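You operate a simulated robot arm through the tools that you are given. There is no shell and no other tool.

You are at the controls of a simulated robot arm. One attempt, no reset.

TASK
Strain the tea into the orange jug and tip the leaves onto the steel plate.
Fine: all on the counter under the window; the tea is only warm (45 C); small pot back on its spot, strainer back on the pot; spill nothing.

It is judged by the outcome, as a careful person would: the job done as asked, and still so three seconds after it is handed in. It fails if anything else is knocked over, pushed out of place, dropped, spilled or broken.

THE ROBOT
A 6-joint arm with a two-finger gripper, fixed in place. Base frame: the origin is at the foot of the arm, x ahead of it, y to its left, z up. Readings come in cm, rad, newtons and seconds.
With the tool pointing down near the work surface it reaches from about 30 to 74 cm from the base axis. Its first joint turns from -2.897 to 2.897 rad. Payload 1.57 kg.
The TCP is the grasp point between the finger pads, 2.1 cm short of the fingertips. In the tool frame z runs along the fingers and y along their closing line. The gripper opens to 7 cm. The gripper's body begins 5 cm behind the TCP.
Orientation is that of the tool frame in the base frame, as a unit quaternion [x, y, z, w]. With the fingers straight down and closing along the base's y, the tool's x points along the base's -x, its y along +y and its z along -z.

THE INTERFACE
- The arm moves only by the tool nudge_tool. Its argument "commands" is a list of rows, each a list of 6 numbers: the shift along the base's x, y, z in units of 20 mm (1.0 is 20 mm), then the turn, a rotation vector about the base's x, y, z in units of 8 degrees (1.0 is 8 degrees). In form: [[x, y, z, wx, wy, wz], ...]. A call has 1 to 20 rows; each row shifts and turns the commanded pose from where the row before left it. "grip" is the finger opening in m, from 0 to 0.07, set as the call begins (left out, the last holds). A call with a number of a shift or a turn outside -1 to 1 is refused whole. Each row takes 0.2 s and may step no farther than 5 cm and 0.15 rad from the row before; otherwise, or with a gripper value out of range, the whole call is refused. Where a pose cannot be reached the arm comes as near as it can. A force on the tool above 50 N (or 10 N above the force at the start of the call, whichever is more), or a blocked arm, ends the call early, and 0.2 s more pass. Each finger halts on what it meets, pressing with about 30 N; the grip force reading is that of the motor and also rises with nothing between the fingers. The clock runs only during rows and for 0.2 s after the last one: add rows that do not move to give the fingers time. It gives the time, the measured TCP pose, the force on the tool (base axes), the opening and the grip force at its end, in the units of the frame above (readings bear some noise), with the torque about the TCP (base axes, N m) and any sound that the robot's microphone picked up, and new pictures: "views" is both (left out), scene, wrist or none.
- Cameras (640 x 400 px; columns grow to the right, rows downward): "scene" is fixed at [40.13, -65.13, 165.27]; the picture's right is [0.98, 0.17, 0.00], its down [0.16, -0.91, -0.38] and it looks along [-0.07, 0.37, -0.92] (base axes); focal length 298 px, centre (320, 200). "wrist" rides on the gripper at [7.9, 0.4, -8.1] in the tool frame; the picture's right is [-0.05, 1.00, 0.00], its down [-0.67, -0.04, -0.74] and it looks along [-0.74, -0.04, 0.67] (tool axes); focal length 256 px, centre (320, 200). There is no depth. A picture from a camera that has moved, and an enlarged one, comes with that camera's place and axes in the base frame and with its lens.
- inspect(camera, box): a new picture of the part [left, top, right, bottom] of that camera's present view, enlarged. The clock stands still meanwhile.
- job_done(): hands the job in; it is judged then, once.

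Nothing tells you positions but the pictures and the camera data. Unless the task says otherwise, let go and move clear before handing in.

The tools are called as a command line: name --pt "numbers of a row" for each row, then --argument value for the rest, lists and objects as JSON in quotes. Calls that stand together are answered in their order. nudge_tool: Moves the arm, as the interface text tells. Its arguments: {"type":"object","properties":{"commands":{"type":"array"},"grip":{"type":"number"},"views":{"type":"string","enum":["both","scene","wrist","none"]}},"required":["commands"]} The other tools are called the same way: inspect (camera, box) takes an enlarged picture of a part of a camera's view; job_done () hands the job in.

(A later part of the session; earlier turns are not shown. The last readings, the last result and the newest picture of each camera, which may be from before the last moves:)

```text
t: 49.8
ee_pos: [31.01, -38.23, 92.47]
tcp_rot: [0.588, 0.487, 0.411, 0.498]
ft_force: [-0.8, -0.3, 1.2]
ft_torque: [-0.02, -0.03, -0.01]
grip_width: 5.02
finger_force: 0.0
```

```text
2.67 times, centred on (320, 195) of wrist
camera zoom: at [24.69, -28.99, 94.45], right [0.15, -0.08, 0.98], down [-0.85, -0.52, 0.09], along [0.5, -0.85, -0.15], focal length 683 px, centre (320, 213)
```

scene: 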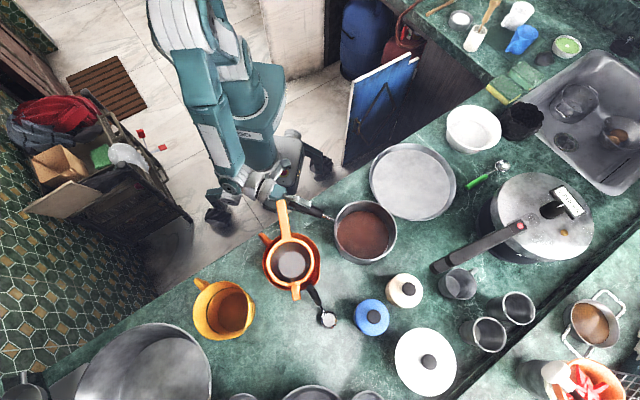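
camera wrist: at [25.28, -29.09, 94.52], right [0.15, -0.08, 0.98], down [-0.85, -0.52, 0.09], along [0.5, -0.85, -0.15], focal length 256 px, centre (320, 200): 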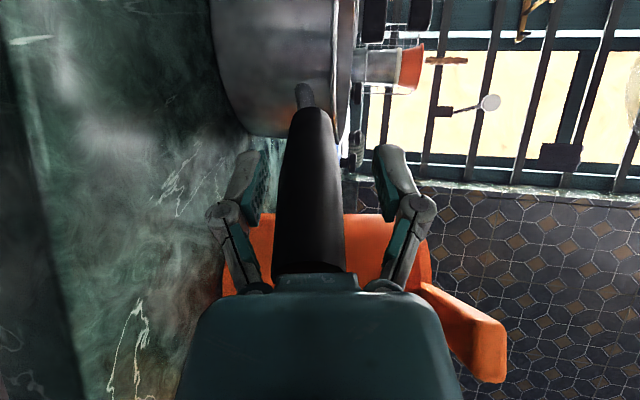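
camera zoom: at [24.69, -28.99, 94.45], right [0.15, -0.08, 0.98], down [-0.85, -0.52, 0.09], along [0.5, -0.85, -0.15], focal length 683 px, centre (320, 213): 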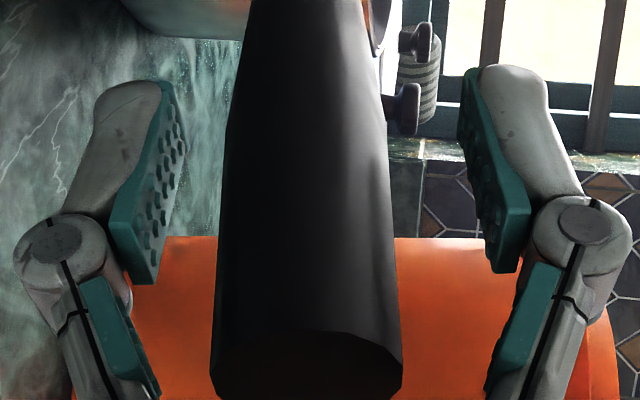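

The pot was pushed only about 0.3 cm along +x, and I'll undo that when I put it back. The handle sits about 0.2 cm below the finger midline, so I'll lower slightly and close on it.

nudge_tool --pt "0 0 -0.1 0 0 0" --pt "0 0 0 0 0 0" --views "none"

nudge_tool --pt "0 0 0 0 0 0" --pt "0 0 0 0 0 0" --pt "0 0 0 0 0 0" --pt "0 0 0 0 0 0" --grip 0.015 --views "both"

inspect --camera "wrist" --box '[200, 90, 440, 240]'

inspect --camera "scene" --box '[310, 185, 410, 270]'

```text
t: 50.4
ee_pos: [30.97, -38.23, 92.2]
tcp_rot: [0.588, 0.487, 0.411, 0.498]
ft_force: [-0.1, -0.3, -0.1]
ft_torque: [-0.01, -0.01, 0.02]
grip_width: 4.98
finger_force: 0.0
```

```text
t: 51.4
ee_pos: [30.87, -38.21, 92.32]
tcp_rot: [0.588, 0.487, 0.412, 0.497]
ft_force: [-1.9, 0.4, 0.4]
ft_torque: [0.04, 0.09, -0.02]
grip_width: 2.54
finger_force: 29.4
camera wrist: at [24.66, -28.97, 94.23], right [0.15, -0.08, 0.98], down [-0.85, -0.52, 0.09], along [0.5, -0.85, -0.15], focal length 256 px, centre (320, 200)
```

scene: 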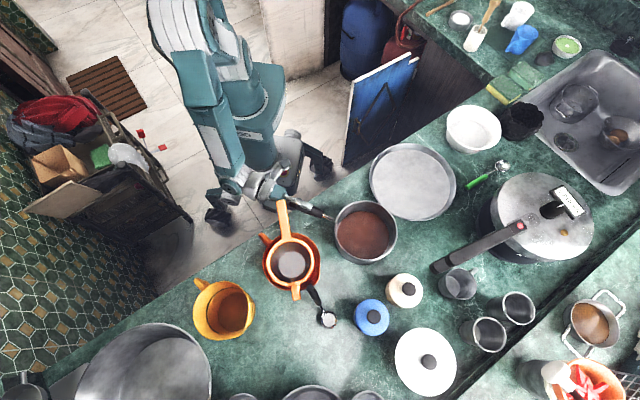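
wrist: 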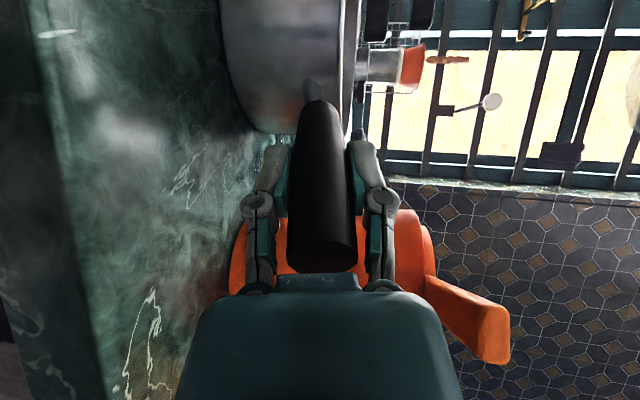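

```text
2.67 times, centred on (320, 165) of wrist
camera zoom: at [24.66, -28.97, 94.23], right [0.15, -0.08, 0.98], down [-0.85, -0.52, 0.09], along [0.5, -0.85, -0.15], focal length 683 px, centre (320, 293)
```

zoom: 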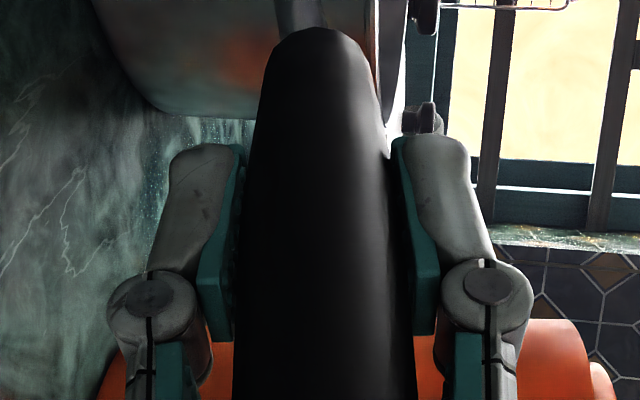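

```text
4.71 times, centred on (360, 228) of scene
camera zoom: at [40.13, -65.13, 165.27], right [0.98, 0.17, 0.0], down [0.16, -0.91, -0.38], along [-0.07, 0.37, -0.92], focal length 1405 px, centre (132, 71)
```

zoom: 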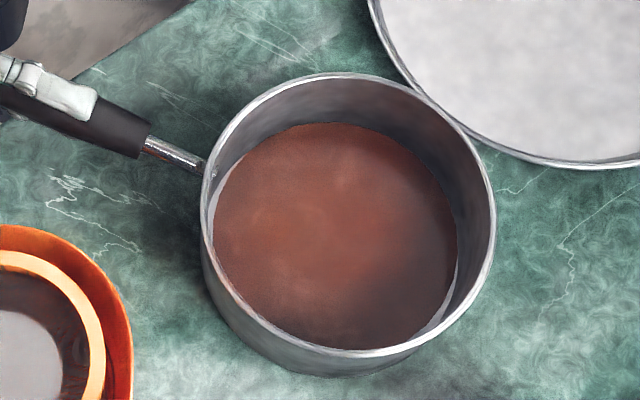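

The fingers hold the handle at 2.54 cm. I'll do a small test lift to see whether the grip carries the pot level.

nudge_tool --pt "0 0 0.1 0 0 0" --pt "0 0 0.1 0 0 0" --pt "0 0 0.1 0 0 0" --pt "0 0 0.1 0 0 0" --pt "0 0 0 0 0 0" --views "wrist"

inspect --camera "scene" --box '[310, 185, 410, 270]'

inspect --camera "wrist" --box '[200, 0, 440, 150]'

```text
t: 52.6
ee_pos: [30.97, -38.24, 93.14]
tcp_rot: [0.589, 0.487, 0.411, 0.497]
ft_force: [-0.1, 0.1, -7.5]
ft_torque: [0.16, 1.0, 0.0]
grip_width: 2.57
finger_force: 30.1
camera wrist: at [24.73, -29.08, 95.09], right [0.15, -0.08, 0.98], down [-0.85, -0.52, 0.09], along [0.5, -0.85, -0.15], focal length 256 px, centre (320, 200)
```

wrist: 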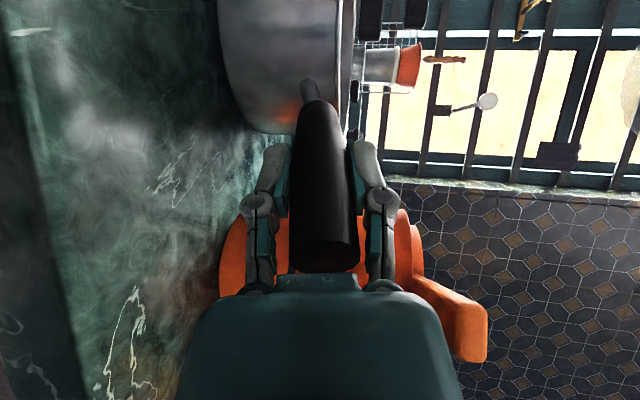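

```text
4.71 times, centred on (360, 228) of scene
camera zoom: at [40.13, -65.13, 165.27], right [0.98, 0.17, 0.0], down [0.16, -0.91, -0.38], along [-0.07, 0.37, -0.92], focal length 1405 px, centre (132, 71)
```

zoom: 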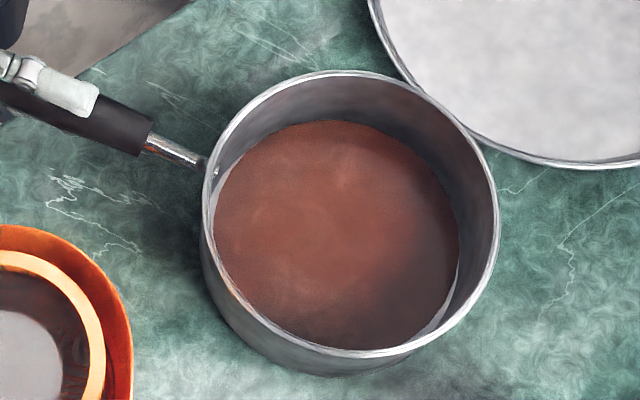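

```text
2.67 times, centred on (320, 75) of wrist
camera zoom: at [24.73, -29.08, 95.09], right [0.15, -0.08, 0.98], down [-0.85, -0.52, 0.09], along [0.5, -0.85, -0.15], focal length 683 px, centre (320, 533)
```

zoom: 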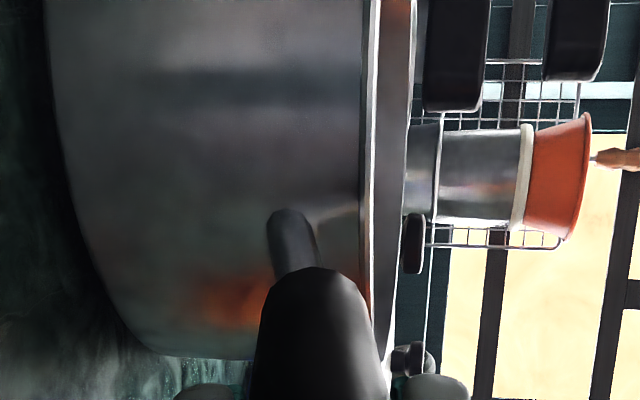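

The sensor shows about 7.5 N and 1.0 N·m so far and the pot is staying fairly level. I'll continue lifting in small steps and watch the grip.

nudge_tool --pt "0 0 0.1 0 0 0" --pt "0 0 0.1 0 0 0" --pt "0 0 0 0 0 0" --views "none"

nudge_tool --pt "0 0 0.1 0 0 0" --pt "0 0 0.1 0 0 0" --pt "0 0 0 0 0 0" --views "wrist"

inspect --camera "scene" --box '[310, 185, 410, 270]'

inspect --camera "wrist" --box '[200, 0, 440, 150]'

inspect --camera "wrist" --box '[200, 90, 440, 240]'

```text
t: 53.4
ee_pos: [30.99, -38.24, 93.53]
tcp_rot: [0.589, 0.487, 0.411, 0.497]
ft_force: [-0.1, -0.1, -6.6]
ft_torque: [0.15, 0.95, 0.02]
grip_width: 2.56
finger_force: 30.2
```

```text
t: 54.2
ee_pos: [30.99, -38.3, 93.97]
tcp_rot: [0.589, 0.487, 0.411, 0.497]
ft_force: [0.6, 0.4, -7.6]
ft_torque: [0.17, 0.95, -0.03]
grip_width: 2.59
finger_force: 29.8
camera wrist: at [24.65, -29.05, 95.87], right [0.15, -0.08, 0.98], down [-0.85, -0.52, 0.09], along [0.5, -0.85, -0.15], focal length 256 px, centre (320, 200)
```

wrist: 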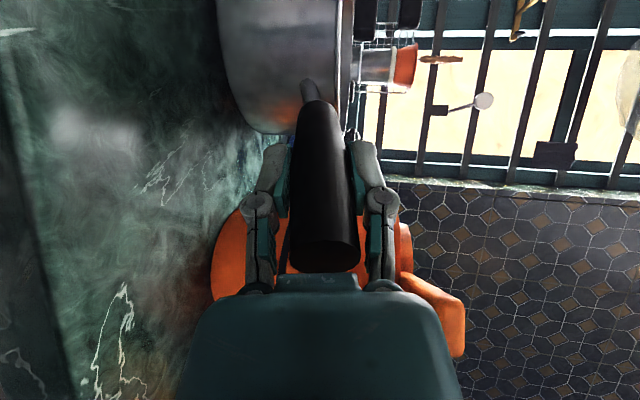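

```text
4.71 times, centred on (360, 228) of scene
camera zoom: at [40.13, -65.13, 165.27], right [0.98, 0.17, 0.0], down [0.16, -0.91, -0.38], along [-0.07, 0.37, -0.92], focal length 1405 px, centre (132, 71)
```

zoom: 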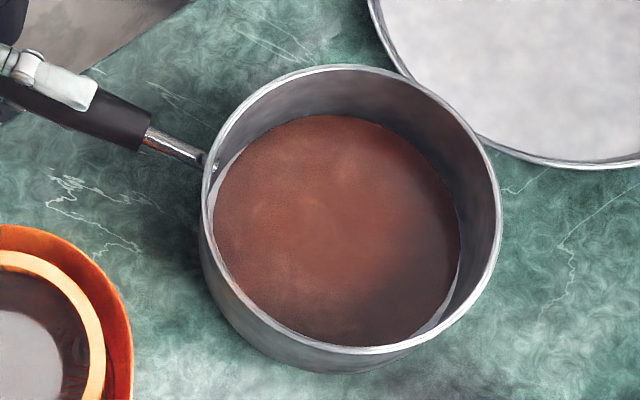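

```text
2.67 times, centred on (320, 75) of wrist
camera zoom: at [24.65, -29.05, 95.87], right [0.15, -0.08, 0.98], down [-0.85, -0.52, 0.09], along [0.5, -0.85, -0.15], focal length 683 px, centre (320, 533)
```

zoom: 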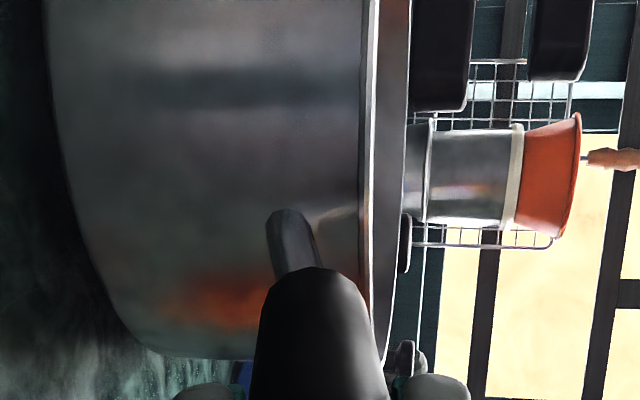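

```text
2.67 times, centred on (320, 165) of wrist
camera zoom: at [24.65, -29.05, 95.87], right [0.15, -0.08, 0.98], down [-0.85, -0.52, 0.09], along [0.5, -0.85, -0.15], focal length 683 px, centre (320, 293)
```

zoom: 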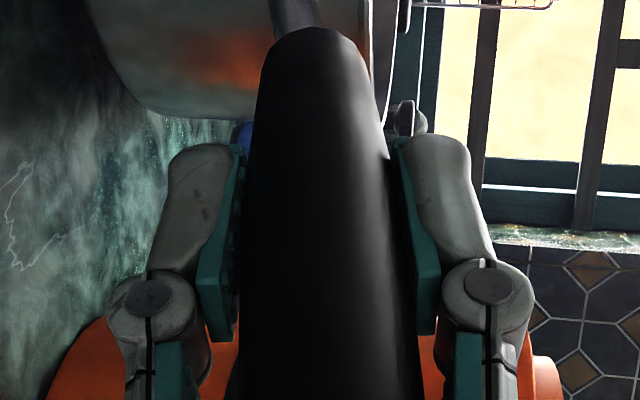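

The pot is fully lifted: about 7.3 N total and 0.95 N·m, with the grip width steady and the pot level. Before lifting higher I need to move it away from the strainer handle, so I'll shift gently toward -x/+y and then raise it slowly.

nudge_tool --pt "-0.15 0.15 0.05 0 0 0" --pt "-0.25 0.25 0.05 0 0 0" --pt "-0.25 0.25 0 0 0 0" --pt "-0.2 0.25 0 0 0 0" --pt "-0.15 0.2 0 0 0 0" --pt "0 0 0 0 0 0" --views "both"

inspect --camera "scene" --box '[230, 150, 410, 270]'

```text
t: 55.6
ee_pos: [29.03, -35.91, 94.09]
tcp_rot: [0.589, 0.486, 0.411, 0.498]
ft_force: [0.3, -0.8, -7.6]
ft_torque: [0.18, 0.95, 0.0]
grip_width: 2.6
finger_force: 30.7
camera wrist: at [22.68, -26.77, 95.94], right [0.15, -0.08, 0.98], down [-0.85, -0.52, 0.09], along [0.5, -0.85, -0.15], focal length 256 px, centre (320, 200)
```

scene: 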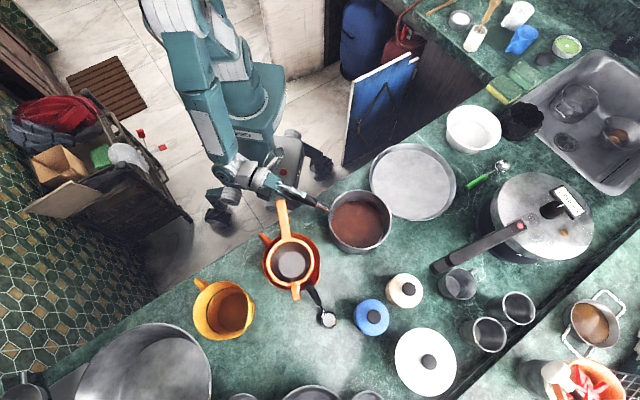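
wrist: 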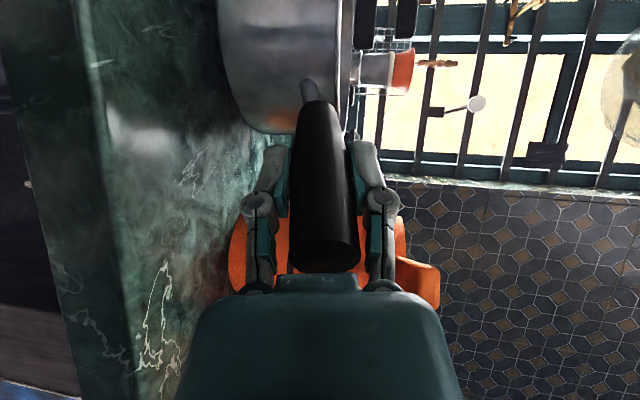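

```text
3.33 times, centred on (320, 210) of scene
camera zoom: at [40.13, -65.13, 165.27], right [0.98, 0.17, 0.0], down [0.16, -0.91, -0.38], along [-0.07, 0.37, -0.92], focal length 995 px, centre (320, 167)
```

zoom: 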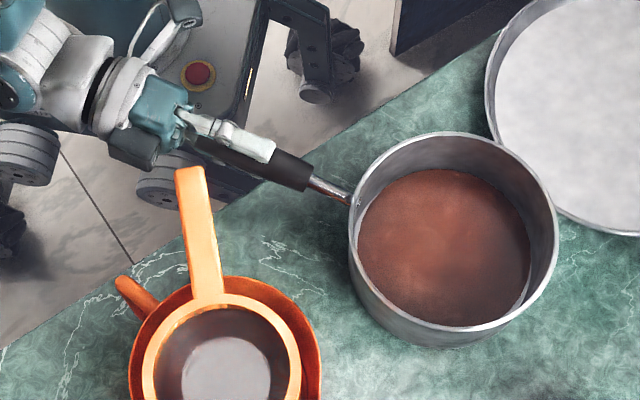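

The pot is steady and level. I'll raise it slowly, drifting a little farther from the strainer handle as it goes up.

nudge_tool --pt "-0.1 0.2 0.2 0 0 0" --pt "-0.1 0.25 0.3 0 0 0" --pt "-0.1 0.25 0.4 0 0 0" --pt "0 0 0.5 0 0 0" --pt "0 0 0.5 0 0 0" --pt "0 0 0.5 0 0 0" --pt "0 0 0.5 0 0 0" --pt "0 0 0.5 0 0 0" --pt "0 0 0.5 0 0 0" --pt "0 0 0.5 0 0 0" --pt "0 0 0.5 0 0 0" --pt "0 0 0.5 0 0 0" --pt "0 0 0.5 0 0 0" --pt "0 0 0.5 0 0 0" --pt "0 0 0.5 0 0 0" --pt "0 0 0.5 0 0 0" --pt "0 0 0.5 0 0 0" --pt "0 0 0.4 0 0 0" --pt "0 0 0.3 0 0 0" --pt "0 0 0 0 0 0" --views "both"

inspect --camera "wrist" --box '[200, 0, 440, 150]'

```text
t: 59.8
ee_pos: [28.45, -34.52, 111.31]
tcp_rot: [0.589, 0.486, 0.411, 0.498]
ft_force: [-0.4, 0.0, -6.5]
ft_torque: [0.2, 0.92, -0.02]
grip_width: 2.59
finger_force: 29.7
camera wrist: at [22.11, -25.38, 113.26], right [0.15, -0.08, 0.98], down [-0.85, -0.52, 0.09], along [0.5, -0.85, -0.15], focal length 256 px, centre (320, 200)
```

scene: 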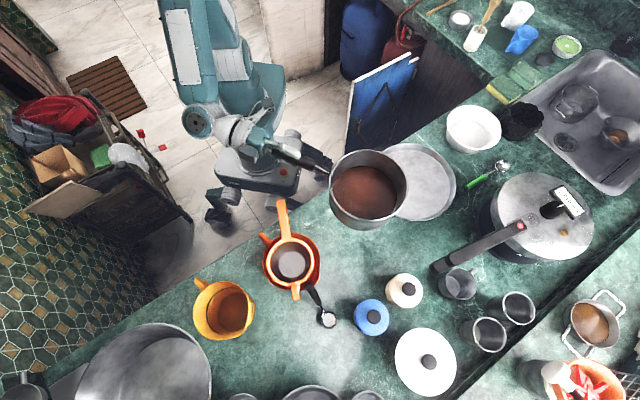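
wrist: 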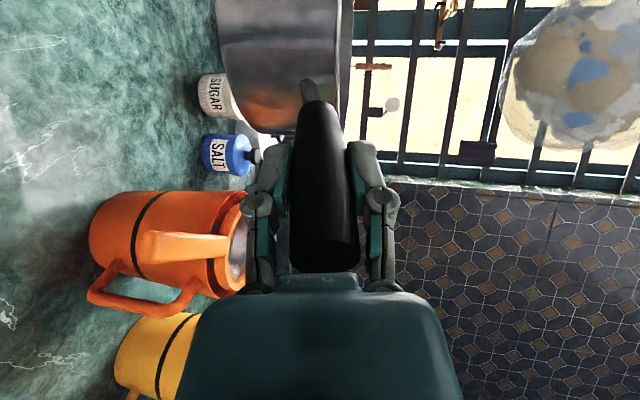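

```text
2.67 times, centred on (320, 75) of wrist
camera zoom: at [22.11, -25.38, 113.26], right [0.15, -0.08, 0.98], down [-0.85, -0.52, 0.09], along [0.5, -0.85, -0.15], focal length 683 px, centre (320, 533)
```

zoom: 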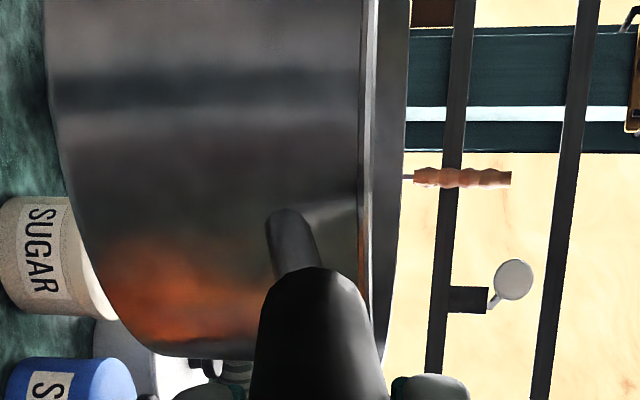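

The pot is held steadily at z ≈ 111 with its bottom well above the jug. I'll now swing it slowly round to yaw -90° so it ends up on the +x side of the jug, doing half the turn first.

nudge_tool --pt "0.2 -0.03 0.05 0 0 -0.25" --pt "0.41 -0.06 0.05 0 0 -0.5" --pt "0.41 -0.06 0.05 0 0 -0.5" --pt "0.41 -0.06 0.05 0 0 -0.5" --pt "0.41 -0.06 0 0 0 -0.5" --pt "0.41 -0.06 0 0 0 -0.5" --pt "0.41 -0.06 0 0 0 -0.5" --pt "0.41 -0.06 0 0 0 -0.5" --pt "0.41 -0.06 0 0 0 -0.5" --pt "0.41 -0.06 0 0 0 -0.5" --pt "0.2 -0.03 0 0 0 -0.25" --pt "0 0 0 0 0 0" --views "both"

```text
t: 62.4
ee_pos: [29.94, -40.52, 113.61]
tcp_rot: [0.719, 0.261, 0.22, 0.606]
ft_force: [-0.6, 0.5, -7.1]
ft_torque: [0.78, 0.63, 0.01]
grip_width: 2.6
finger_force: 30.5
out of reach, approached as far as the arm can: row 9, 10, 11
camera wrist: at [31.0, -29.43, 115.61], right [0.07, -0.16, 0.98], down [-0.99, 0.14, 0.09], along [-0.15, -0.98, -0.15], focal length 256 px, centre (320, 200)
```

scene: 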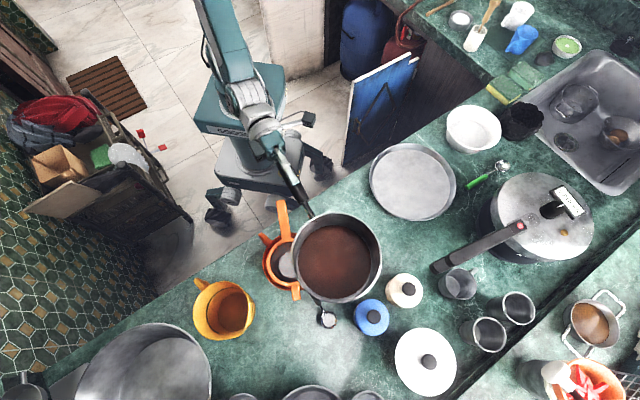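
wrist: 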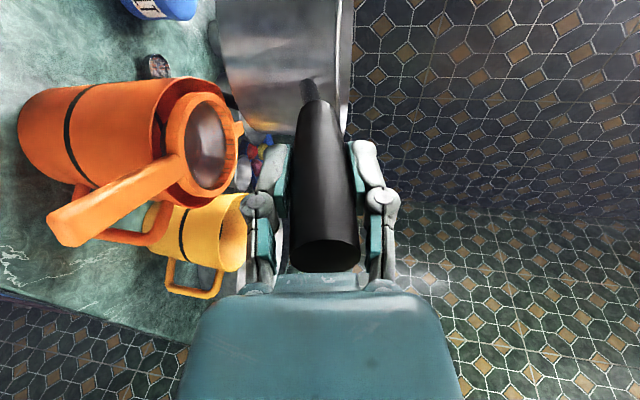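

The arm can't turn further past the line pointing straight out from its base. The pot is steady at z ≈ 113.6, and nothing on the counter reaches that high. I'll use a reachable plan instead: yaw about -23° with the pot on the jug's +y side, tipping to the right, with the lip kept high enough to clear the strainer's handle. I'll swing back gently.

nudge_tool --pt "-0.25 0.05 0 0 0 0.2" --pt "-0.5 0.15 0 0 0 0.35" --pt "-0.5 0.17 0 0 0 0.35" --pt "-0.5 0.17 0 0 0 0.35" --pt "-0.5 0.17 0 0 0 0.35" --pt "-0.5 0.17 0 0 0 0.35" --pt "-0.5 0.17 0 0 0 0.35" --pt "-0.5 0.17 0 0 0 0.35" --pt "-0.5 0.17 0 0 0 0.35" --pt "-0.5 0.15 0 0 0 0.25" --pt "-0.25 0.05 0 0 0 0.12" --pt "0 0 0 0 0 0" --views "both"

inspect --camera "scene" --box '[230, 170, 410, 300]'

```text
t: 65.0
ee_pos: [20.1, -37.34, 113.52]
tcp_rot: [0.64, 0.416, 0.352, 0.541]
ft_force: [0.5, -0.2, -6.7]
ft_torque: [0.42, 0.87, -0.01]
grip_width: 2.59
finger_force: 29.4
camera wrist: at [15.94, -27.01, 115.49], right [0.13, -0.12, 0.98], down [-0.95, -0.31, 0.09], along [0.3, -0.94, -0.15], focal length 256 px, centre (320, 200)
```

scene: 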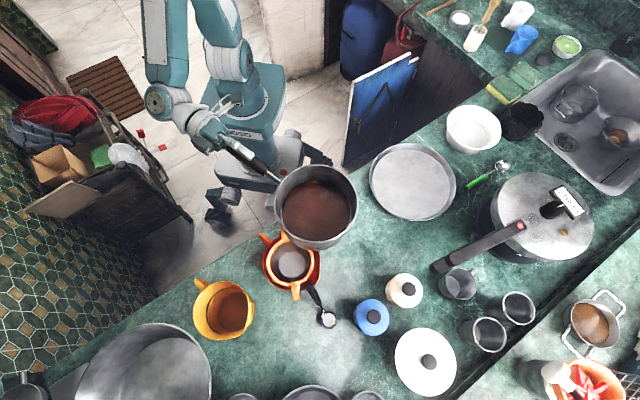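
wrist: 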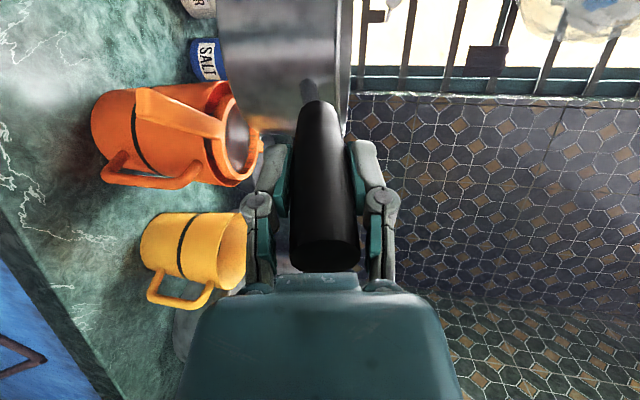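

```text
3.08 times, centred on (320, 235) of scene
camera zoom: at [40.13, -65.13, 165.27], right [0.98, 0.17, 0.0], down [0.16, -0.91, -0.38], along [-0.07, 0.37, -0.92], focal length 919 px, centre (320, 92)
```

zoom: 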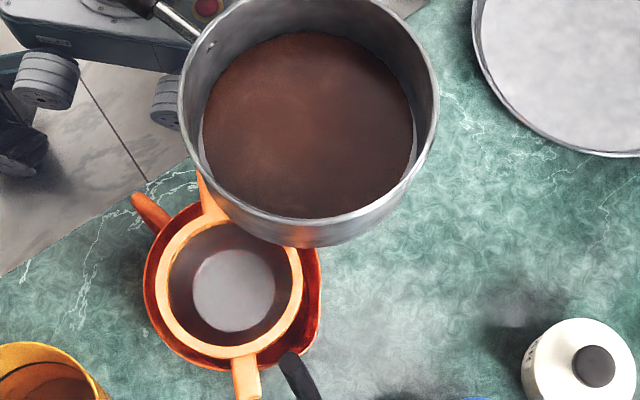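

The pot is now at yaw -24° with its centre about 10.7 cm from the strainer centre, on the jug's +y side. The tea surface looks about 5.5 cm below the pot rim, so it should start flowing near 38° of tilt. I'll tilt slowly to 30° while easing the lip down to about 6 cm above the strainer.

nudge_tool --pt "0 -0.01 -0.05 0.114 -0.051 0" --pt "-0.012 -0.026 -0.1 0.2285 -0.1014 0" --pt "-0.012 -0.026 -0.1 0.2285 -0.1014 0" --pt "-0.012 -0.026 -0.1 0.2285 -0.1014 0" --pt "-0.012 -0.026 -0.1 0.2285 -0.1014 0" --pt "-0.012 -0.026 -0.1 0.2285 -0.1014 0" --pt "-0.012 -0.026 -0.1 0.2285 -0.1014 0" --pt "-0.012 -0.026 -0.1 0.2285 -0.1014 0" --pt "-0.012 -0.026 -0.1 0.2285 -0.1014 0" --pt "-0.012 -0.026 -0.1 0.2285 -0.1014 0" --pt "-0.012 -0.026 -0.1 0.2285 -0.1014 0" --pt "-0.012 -0.026 -0.1 0.114 -0.051 0" --pt "0 0 0 0 0 0" --views "both"

inspect --camera "scene" --box '[230, 170, 410, 300]'

```text
t: 67.8
ee_pos: [19.58, -37.88, 111.39]
tcp_rot: [0.695, 0.306, 0.468, 0.452]
ft_force: [-1.0, -0.3, -7.2]
ft_torque: [0.27, 0.94, 0.03]
grip_width: 2.6
finger_force: 29.7
camera wrist: at [15.19, -28.65, 116.16], right [-0.02, -0.45, 0.89], down [-0.94, -0.3, -0.17], along [0.34, -0.84, -0.42], focal length 256 px, centre (320, 200)
```

scene: 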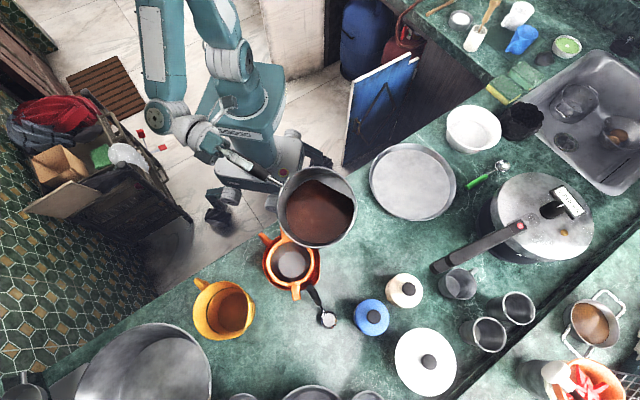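
wrist: 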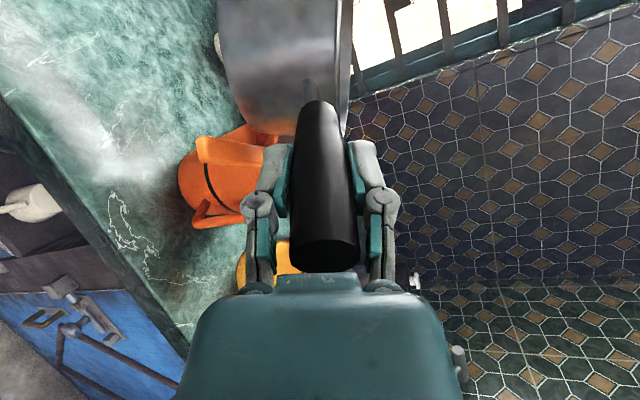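

```text
3.08 times, centred on (320, 235) of scene
camera zoom: at [40.13, -65.13, 165.27], right [0.98, 0.17, 0.0], down [0.16, -0.91, -0.38], along [-0.07, 0.37, -0.92], focal length 919 px, centre (320, 92)
```

zoom: 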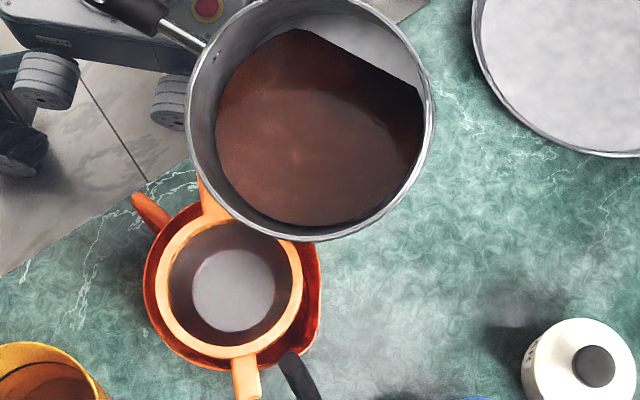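

At 22° of tilt everything is clear, and the tea is shallower than I thought, so flow should start nearer 44°. I'll continue to 40° while moving the lip over the strainer.

nudge_tool --pt "-0.013 -0.07 -0.045 0.2285 -0.1014 0" --pt "-0.013 -0.07 -0.045 0.2285 -0.1014 0" --pt "-0.013 -0.07 -0.045 0.2285 -0.1014 0" --pt "-0.013 -0.07 -0.045 0.2285 -0.1014 0" --pt "-0.013 -0.07 -0.045 0.2285 -0.1014 0" --pt "-0.013 -0.07 -0.045 0.2285 -0.1014 0" --pt "-0.013 -0.07 -0.045 0.2285 -0.1014 0" --pt "-0.013 -0.07 -0.045 0.2285 -0.1014 0" --pt "-0.013 -0.07 -0.045 0.2285 -0.1014 0" --pt "0 0 0 0 0 0" --views "both"

inspect --camera "scene" --box '[230, 170, 410, 300]'

```text
t: 70.0
ee_pos: [19.54, -39.2, 110.51]
tcp_rot: [0.722, 0.206, 0.55, 0.367]
ft_force: [1.1, 0.2, -8.0]
ft_torque: [0.17, 0.98, 0.0]
grip_width: 2.57
finger_force: 29.9
camera wrist: at [14.26, -31.57, 117.19], right [-0.12, -0.68, 0.72], down [-0.91, -0.22, -0.36], along [0.4, -0.7, -0.59], focal length 256 px, centre (320, 200)
```

scene: 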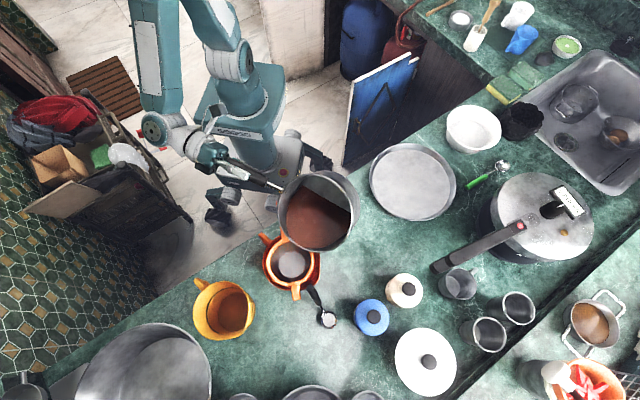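
wrist: 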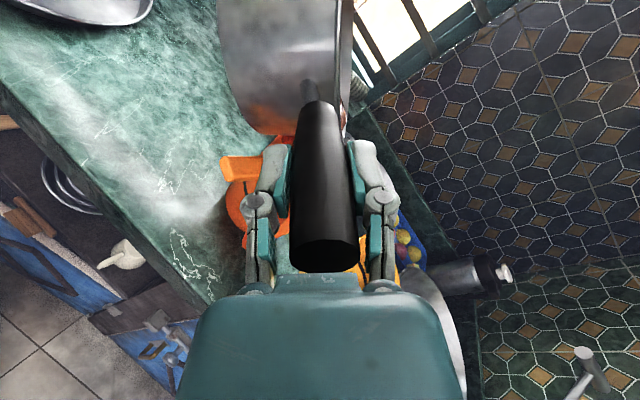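

```text
3.08 times, centred on (320, 235) of scene
camera zoom: at [40.13, -65.13, 165.27], right [0.98, 0.17, 0.0], down [0.16, -0.91, -0.38], along [-0.07, 0.37, -0.92], focal length 919 px, centre (320, 92)
```

zoom: 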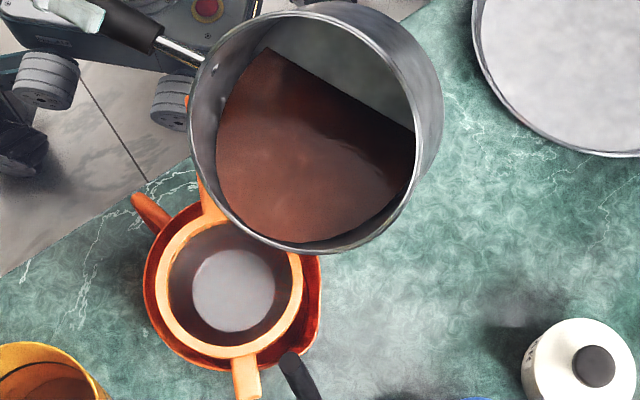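

At 40° the lip is about 2.7 cm from the strainer's centre and 5 cm above it, with the tea nearly at the lip. From here I'll pour slowly at 1° per step, moving the arm to keep the lip in place.

nudge_tool --pt "-0.0203 -0.0457 0.045 0.1143 -0.0507 0" --pt "-0.0203 -0.0457 0.045 0.1143 -0.0507 0" --pt "-0.0203 -0.0457 0.045 0.1143 -0.0507 0" --pt "-0.0203 -0.0457 0.045 0.1143 -0.0507 0" --pt "0 0 0 0 0 0" --views "scene"

inspect --camera "scene" --box '[240, 190, 360, 300]'

```text
t: 71.2
ee_pos: [19.28, -39.49, 111.03]
tcp_rot: [0.725, 0.185, 0.566, 0.346]
ft_force: [-0.2, -0.6, -6.4]
ft_torque: [0.19, 0.95, 0.03]
grip_width: 2.61
finger_force: 29.8
```

scene: 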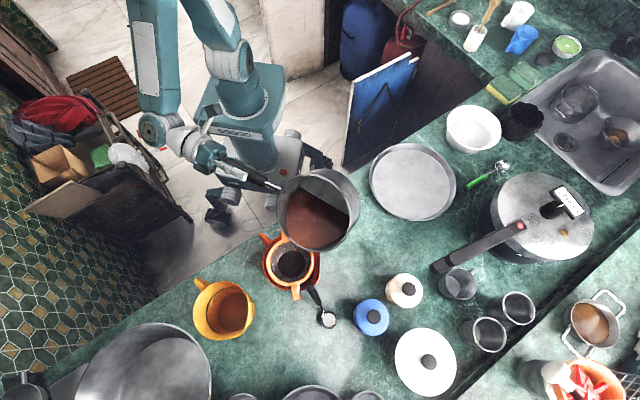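

```text
3.64 times, centred on (300, 245) of scene
camera zoom: at [40.13, -65.13, 165.27], right [0.98, 0.17, 0.0], down [0.16, -0.91, -0.38], along [-0.07, 0.37, -0.92], focal length 1086 px, centre (393, 36)
```

zoom: 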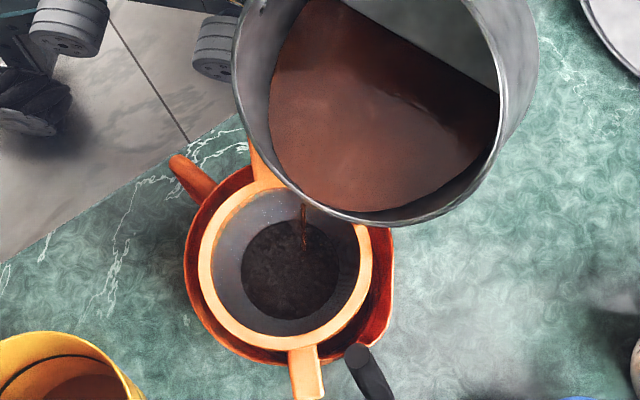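

A thin stream is falling cleanly into the strainer and leaves are collecting in the mesh. I'll continue slowly at half a degree per step.

nudge_tool --pt "-0.0152 -0.034 0.024 0.0571 -0.0253 0" --pt "-0.0152 -0.034 0.024 0.0571 -0.0253 0" --pt "-0.0152 -0.034 0.024 0.0571 -0.0253 0" --pt "-0.0152 -0.034 0.024 0.0571 -0.0253 0" --pt "-0.0152 -0.034 0.024 0.0571 -0.0253 0" --pt "-0.0152 -0.034 0.024 0.0571 -0.0253 0" --pt "-0.0152 -0.034 0.024 0.0571 -0.0253 0" --pt "-0.0152 -0.034 0.024 0.0571 -0.0253 0" --views "scene"

inspect --camera "scene" --box '[240, 190, 360, 300]'

```text
t: 73.0
ee_pos: [19.09, -40.12, 111.3]
tcp_rot: [0.728, 0.16, 0.582, 0.326]
ft_force: [0.3, -0.2, -6.5]
ft_torque: [0.15, 0.89, 0.04]
grip_width: 2.58
finger_force: 29.8
```

scene: 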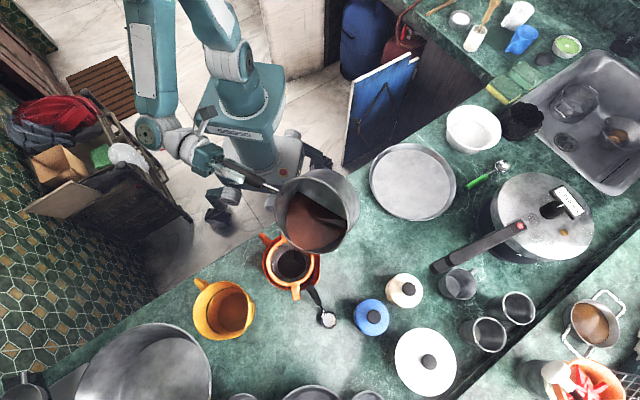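

```text
3.64 times, centred on (300, 245) of scene
camera zoom: at [40.13, -65.13, 165.27], right [0.98, 0.17, 0.0], down [0.16, -0.91, -0.38], along [-0.07, 0.37, -0.92], focal length 1086 px, centre (393, 36)
```

zoom: 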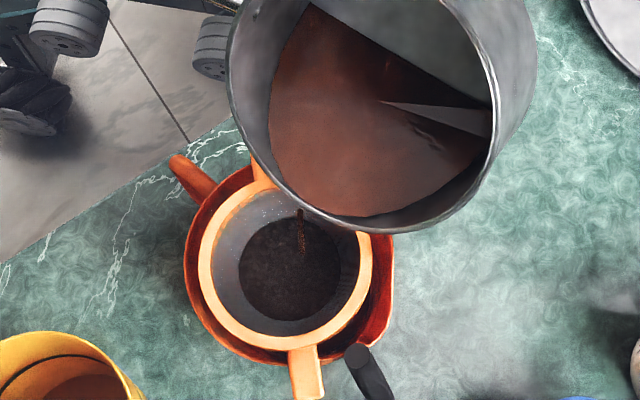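

nudge_tool --pt "-0.0114 -0.0256 0.0165 0.0571 -0.0253 0" --pt "-0.0114 -0.0256 0.0165 0.0571 -0.0253 0" --pt "-0.0114 -0.0256 0.0165 0.0571 -0.0253 0" --pt "-0.0114 -0.0256 0.0165 0.0571 -0.0253 0" --pt "-0.0114 -0.0256 0.0165 0.0571 -0.0253 0" --pt "-0.0114 -0.0256 0.0165 0.0571 -0.0253 0" --pt "-0.0114 -0.0256 0.0165 0.0571 -0.0253 0" --pt "-0.0114 -0.0256 0.0165 0.0571 -0.0253 0" --pt "-0.0114 -0.0256 0.0165 0.0571 -0.0253 0" --pt "-0.0114 -0.0256 0.0165 0.0571 -0.0253 0" --pt "-0.0114 -0.0256 0.0165 0.0571 -0.0253 0" --pt "-0.0114 -0.0256 0.0165 0.0571 -0.0253 0" --views "none"

inspect --camera "scene" --box '[240, 190, 360, 300]'

```text
t: 75.6
ee_pos: [18.79, -40.83, 111.78]
tcp_rot: [0.73, 0.125, 0.605, 0.293]
ft_force: [-0.2, 0.1, -5.1]
ft_torque: [0.1, 0.8, 0.01]
grip_width: 2.6
finger_force: 30.0
```

```text
3.64 times, centred on (300, 245) of scene
camera zoom: at [40.13, -65.13, 165.27], right [0.98, 0.17, 0.0], down [0.16, -0.91, -0.38], along [-0.07, 0.37, -0.92], focal length 1086 px, centre (393, 36)
```

zoom: 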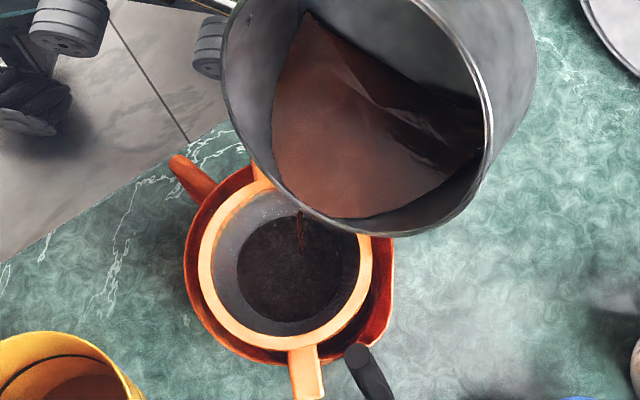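

The pour is going well; the weight is down to about 5 N and the stream is centred. I'll continue toward 64°.

nudge_tool --pt "-0.0144 -0.0325 0.006 0.0686 -0.0304 0" --pt "-0.0144 -0.0325 0.006 0.0686 -0.0304 0" --pt "-0.0144 -0.0325 0.006 0.0686 -0.0304 0" --pt "-0.0144 -0.0325 0.006 0.0686 -0.0304 0" --pt "-0.0144 -0.0325 0.006 0.0686 -0.0304 0" --pt "-0.0144 -0.0325 0.006 0.0686 -0.0304 0" --pt "-0.0144 -0.0325 0.006 0.0686 -0.0304 0" --pt "-0.0144 -0.0325 0.006 0.0686 -0.0304 0" --pt "-0.0144 -0.0325 0.006 0.0686 -0.0304 0" --pt "-0.0144 -0.0325 0.006 0.0686 -0.0304 0" --pt "-0.0144 -0.0325 0.006 0.0686 -0.0304 0" --pt "-0.0144 -0.0325 0.006 0.0686 -0.0304 0" --pt "-0.0144 -0.0325 0.006 0.0686 -0.0304 0" --pt "-0.0144 -0.0325 0.006 0.0686 -0.0304 0" --pt "-0.0144 -0.0325 0.006 0.0686 -0.0304 0" --pt "-0.0144 -0.0325 0.006 0.0686 -0.0304 0" --views "none"

inspect --camera "scene" --box '[240, 190, 360, 300]'

```text
t: 79.0
ee_pos: [18.34, -41.94, 111.77]
tcp_rot: [0.73, 0.067, 0.636, 0.241]
ft_force: [-0.5, 1.0, -5.0]
ft_torque: [0.1, 0.72, 0.01]
grip_width: 2.58
finger_force: 30.2
```

```text
3.64 times, centred on (300, 245) of scene
camera zoom: at [40.13, -65.13, 165.27], right [0.98, 0.17, 0.0], down [0.16, -0.91, -0.38], along [-0.07, 0.37, -0.92], focal length 1086 px, centre (393, 36)
```

zoom: 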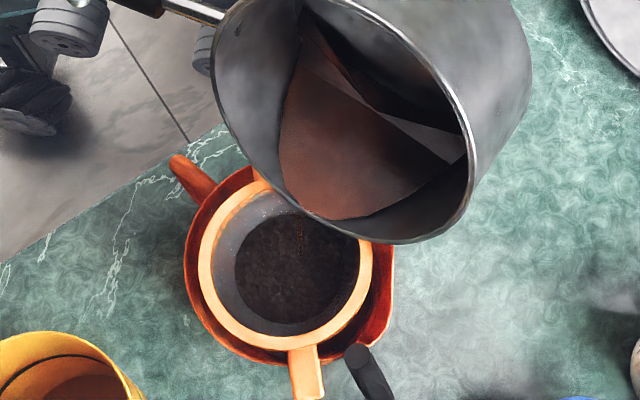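

nudge_tool --pt "-0.0184 -0.0415 0.0165 0.08 -0.0355 0" --pt "-0.0184 -0.0415 0.0165 0.08 -0.0355 0" --pt "-0.0184 -0.0415 0.0165 0.08 -0.0355 0" --pt "-0.0184 -0.0415 0.0165 0.08 -0.0355 0" --pt "-0.0184 -0.0415 0.0165 0.08 -0.0355 0" --pt "-0.0184 -0.0415 0.0165 0.08 -0.0355 0" --pt "-0.0184 -0.0415 0.0165 0.08 -0.0355 0" --pt "-0.0184 -0.0415 0.0165 0.08 -0.0355 0" --pt "-0.0184 -0.0415 0.0165 0.08 -0.0355 0" --pt "-0.0184 -0.0415 0.0165 0.08 -0.0355 0" --pt "-0.0184 -0.0415 0.0165 0.08 -0.0355 0" --pt "-0.0184 -0.0415 0.0165 0.08 -0.0355 0" --pt "-0.0184 -0.0415 0.0165 0.08 -0.0355 0" --pt "-0.0184 -0.0415 0.0165 0.08 -0.0355 0" --pt "-0.0184 -0.0415 0.0165 0.08 -0.0355 0" --pt "-0.0184 -0.0415 0.0165 0.08 -0.0355 0" --pt "-0.0184 -0.0415 0.0165 0.08 -0.0355 0" --pt "-0.0184 -0.0415 0.0165 0.08 -0.0355 0" --views "none"

inspect --camera "scene" --box '[240, 190, 360, 300]'

```text
t: 82.8
ee_pos: [17.62, -43.2, 112.45]
tcp_rot: [0.722, -0.006, 0.671, 0.168]
ft_force: [-0.4, -0.9, -4.6]
ft_torque: [0.05, 0.65, -0.02]
grip_width: 2.54
finger_force: 29.9
```

```text
3.64 times, centred on (300, 245) of scene
camera zoom: at [40.13, -65.13, 165.27], right [0.98, 0.17, 0.0], down [0.16, -0.91, -0.38], along [-0.07, 0.37, -0.92], focal length 1086 px, centre (393, 36)
```

zoom: 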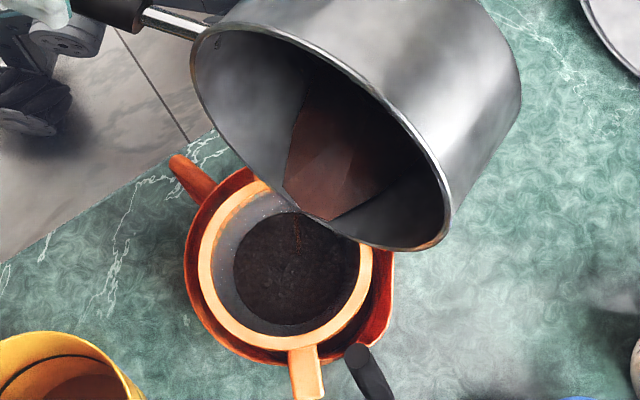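

About 4.6 N remains, most of it the pot itself. I'll continue tipping past 90° to drain the rest.

nudge_tool --pt "-0.0222 -0.0501 0.0058 0.0914 -0.0406 0" --pt "-0.0222 -0.0501 0.0058 0.0914 -0.0406 0" --pt "-0.0222 -0.0501 0.0058 0.0914 -0.0406 0" --pt "-0.0222 -0.0501 0.0058 0.0914 -0.0406 0" --pt "-0.0222 -0.0501 0.0058 0.0914 -0.0406 0" --pt "-0.0222 -0.0501 0.0058 0.0914 -0.0406 0" --pt "-0.0222 -0.0501 0.0058 0.0914 -0.0406 0" --pt "-0.0222 -0.0501 0.0058 0.0914 -0.0406 0" --pt "-0.0222 -0.0501 0.0058 0.0914 -0.0406 0" --pt "-0.0222 -0.0501 0.0058 0.0914 -0.0406 0" --pt "-0.0222 -0.0501 0.0058 0.0914 -0.0406 0" --pt "-0.0222 -0.0501 0.0058 0.0914 -0.0406 0" --pt "-0.0222 -0.0501 0.0058 0.0914 -0.0406 0" --pt "-0.0222 -0.0501 0.0058 0.0914 -0.0406 0" --pt "-0.0222 -0.0501 0.0058 0.0914 -0.0406 0" --pt "-0.0222 -0.0501 0.0058 0.0914 -0.0406 0" --pt "-0.0222 -0.0501 0.0058 0.0914 -0.0406 0" --pt "-0.0222 -0.0501 0.0058 0.0914 -0.0406 0" --pt "-0.0222 -0.0501 0.0058 0.0914 -0.0406 0" --pt "-0.0222 -0.0501 0.0058 0.0914 -0.0406 0" --views "none"

inspect --camera "scene" --box '[240, 190, 360, 300]'

```text
t: 87.0
ee_pos: [16.71, -45.17, 112.61]
tcp_rot: [0.699, -0.101, 0.704, 0.075]
ft_force: [-0.3, -0.4, -4.6]
ft_torque: [0.02, 0.6, 0.0]
grip_width: 2.54
finger_force: 29.5
```

```text
3.64 times, centred on (300, 245) of scene
camera zoom: at [40.13, -65.13, 165.27], right [0.98, 0.17, 0.0], down [0.16, -0.91, -0.38], along [-0.07, 0.37, -0.92], focal length 1086 px, centre (393, 36)
```

zoom: 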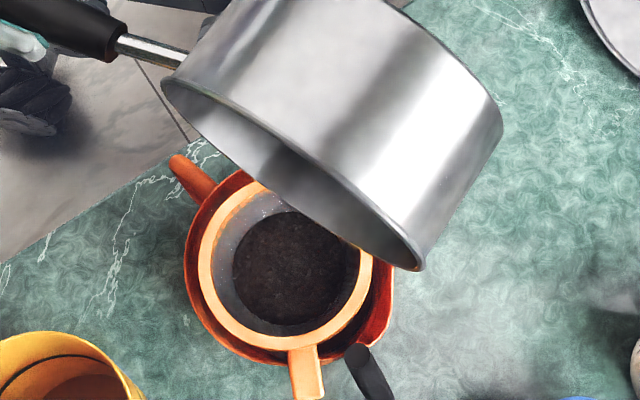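

The pot is nearly empty at 92°. I'll tip on to about 116° and wait briefly so the last drops and leaves fall.

nudge_tool --pt "-0.0325 -0.0733 -0.02 0.1371 -0.0608 0" --pt "-0.0325 -0.0733 -0.02 0.1371 -0.0608 0" --pt "-0.0325 -0.0733 -0.02 0.1371 -0.0608 0" --pt "-0.0325 -0.0733 -0.02 0.1371 -0.0608 0" --pt "-0.0325 -0.0733 -0.02 0.1371 -0.0608 0" --pt "-0.0325 -0.0733 -0.02 0.1371 -0.0608 0" --pt "-0.0325 -0.0733 -0.02 0.1371 -0.0608 0" --pt "-0.0325 -0.0733 -0.02 0.1371 -0.0608 0" --pt "-0.0325 -0.0733 -0.02 0.1371 -0.0608 0" --pt "-0.0325 -0.0733 -0.02 0.1371 -0.0608 0" --pt "-0.0325 -0.0733 -0.02 0.1371 -0.0608 0" --pt "-0.0325 -0.0733 -0.02 0.1371 -0.0608 0" --pt "-0.0325 -0.0733 -0.02 0.1371 -0.0608 0" --pt "-0.0325 -0.0733 -0.02 0.1371 -0.0608 0" --pt "-0.0325 -0.0733 -0.02 0.1371 -0.0608 0" --pt "-0.0325 -0.0733 -0.02 0.1371 -0.0608 0" --pt "-0.0325 -0.0733 -0.02 0.1371 -0.0608 0" --pt "-0.0325 -0.0733 -0.02 0.1371 -0.0608 0" --pt "0 0 0 0 0 0" --pt "0 0 0 0 0 0" --views "both"

inspect --camera "scene" --box '[240, 190, 360, 300]'

```text
t: 91.2
ee_pos: [15.54, -48.01, 111.96]
tcp_rot: [0.646, -0.226, 0.727, -0.053]
ft_force: [-0.4, 0.2, -4.5]
ft_torque: [0.09, 0.57, -0.03]
grip_width: 2.55
finger_force: 29.8
camera wrist: at [6.39, -49.26, 118.64], right [-0.2, -0.87, -0.45], down [-0.6, 0.47, -0.64], along [0.77, 0.14, -0.62], focal length 256 px, centre (320, 200)
```

scene: 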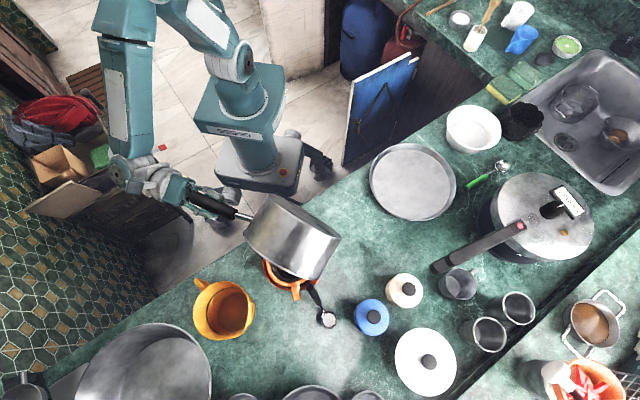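
wrist: 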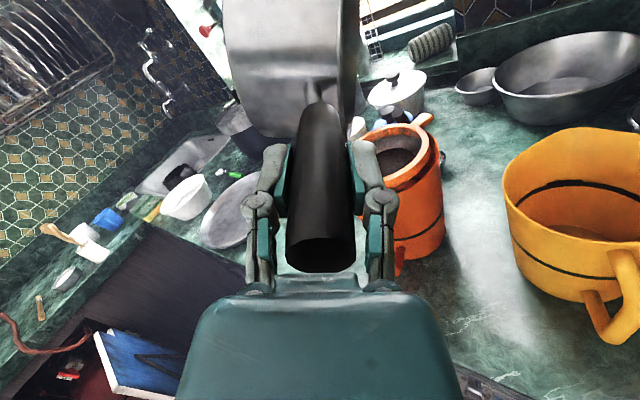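

```text
3.64 times, centred on (300, 245) of scene
camera zoom: at [40.13, -65.13, 165.27], right [0.98, 0.17, 0.0], down [0.16, -0.91, -0.38], along [-0.07, 0.37, -0.92], focal length 1086 px, centre (393, 36)
```

zoom: 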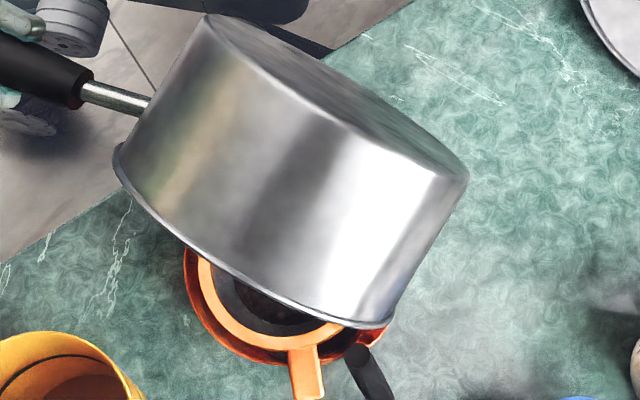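

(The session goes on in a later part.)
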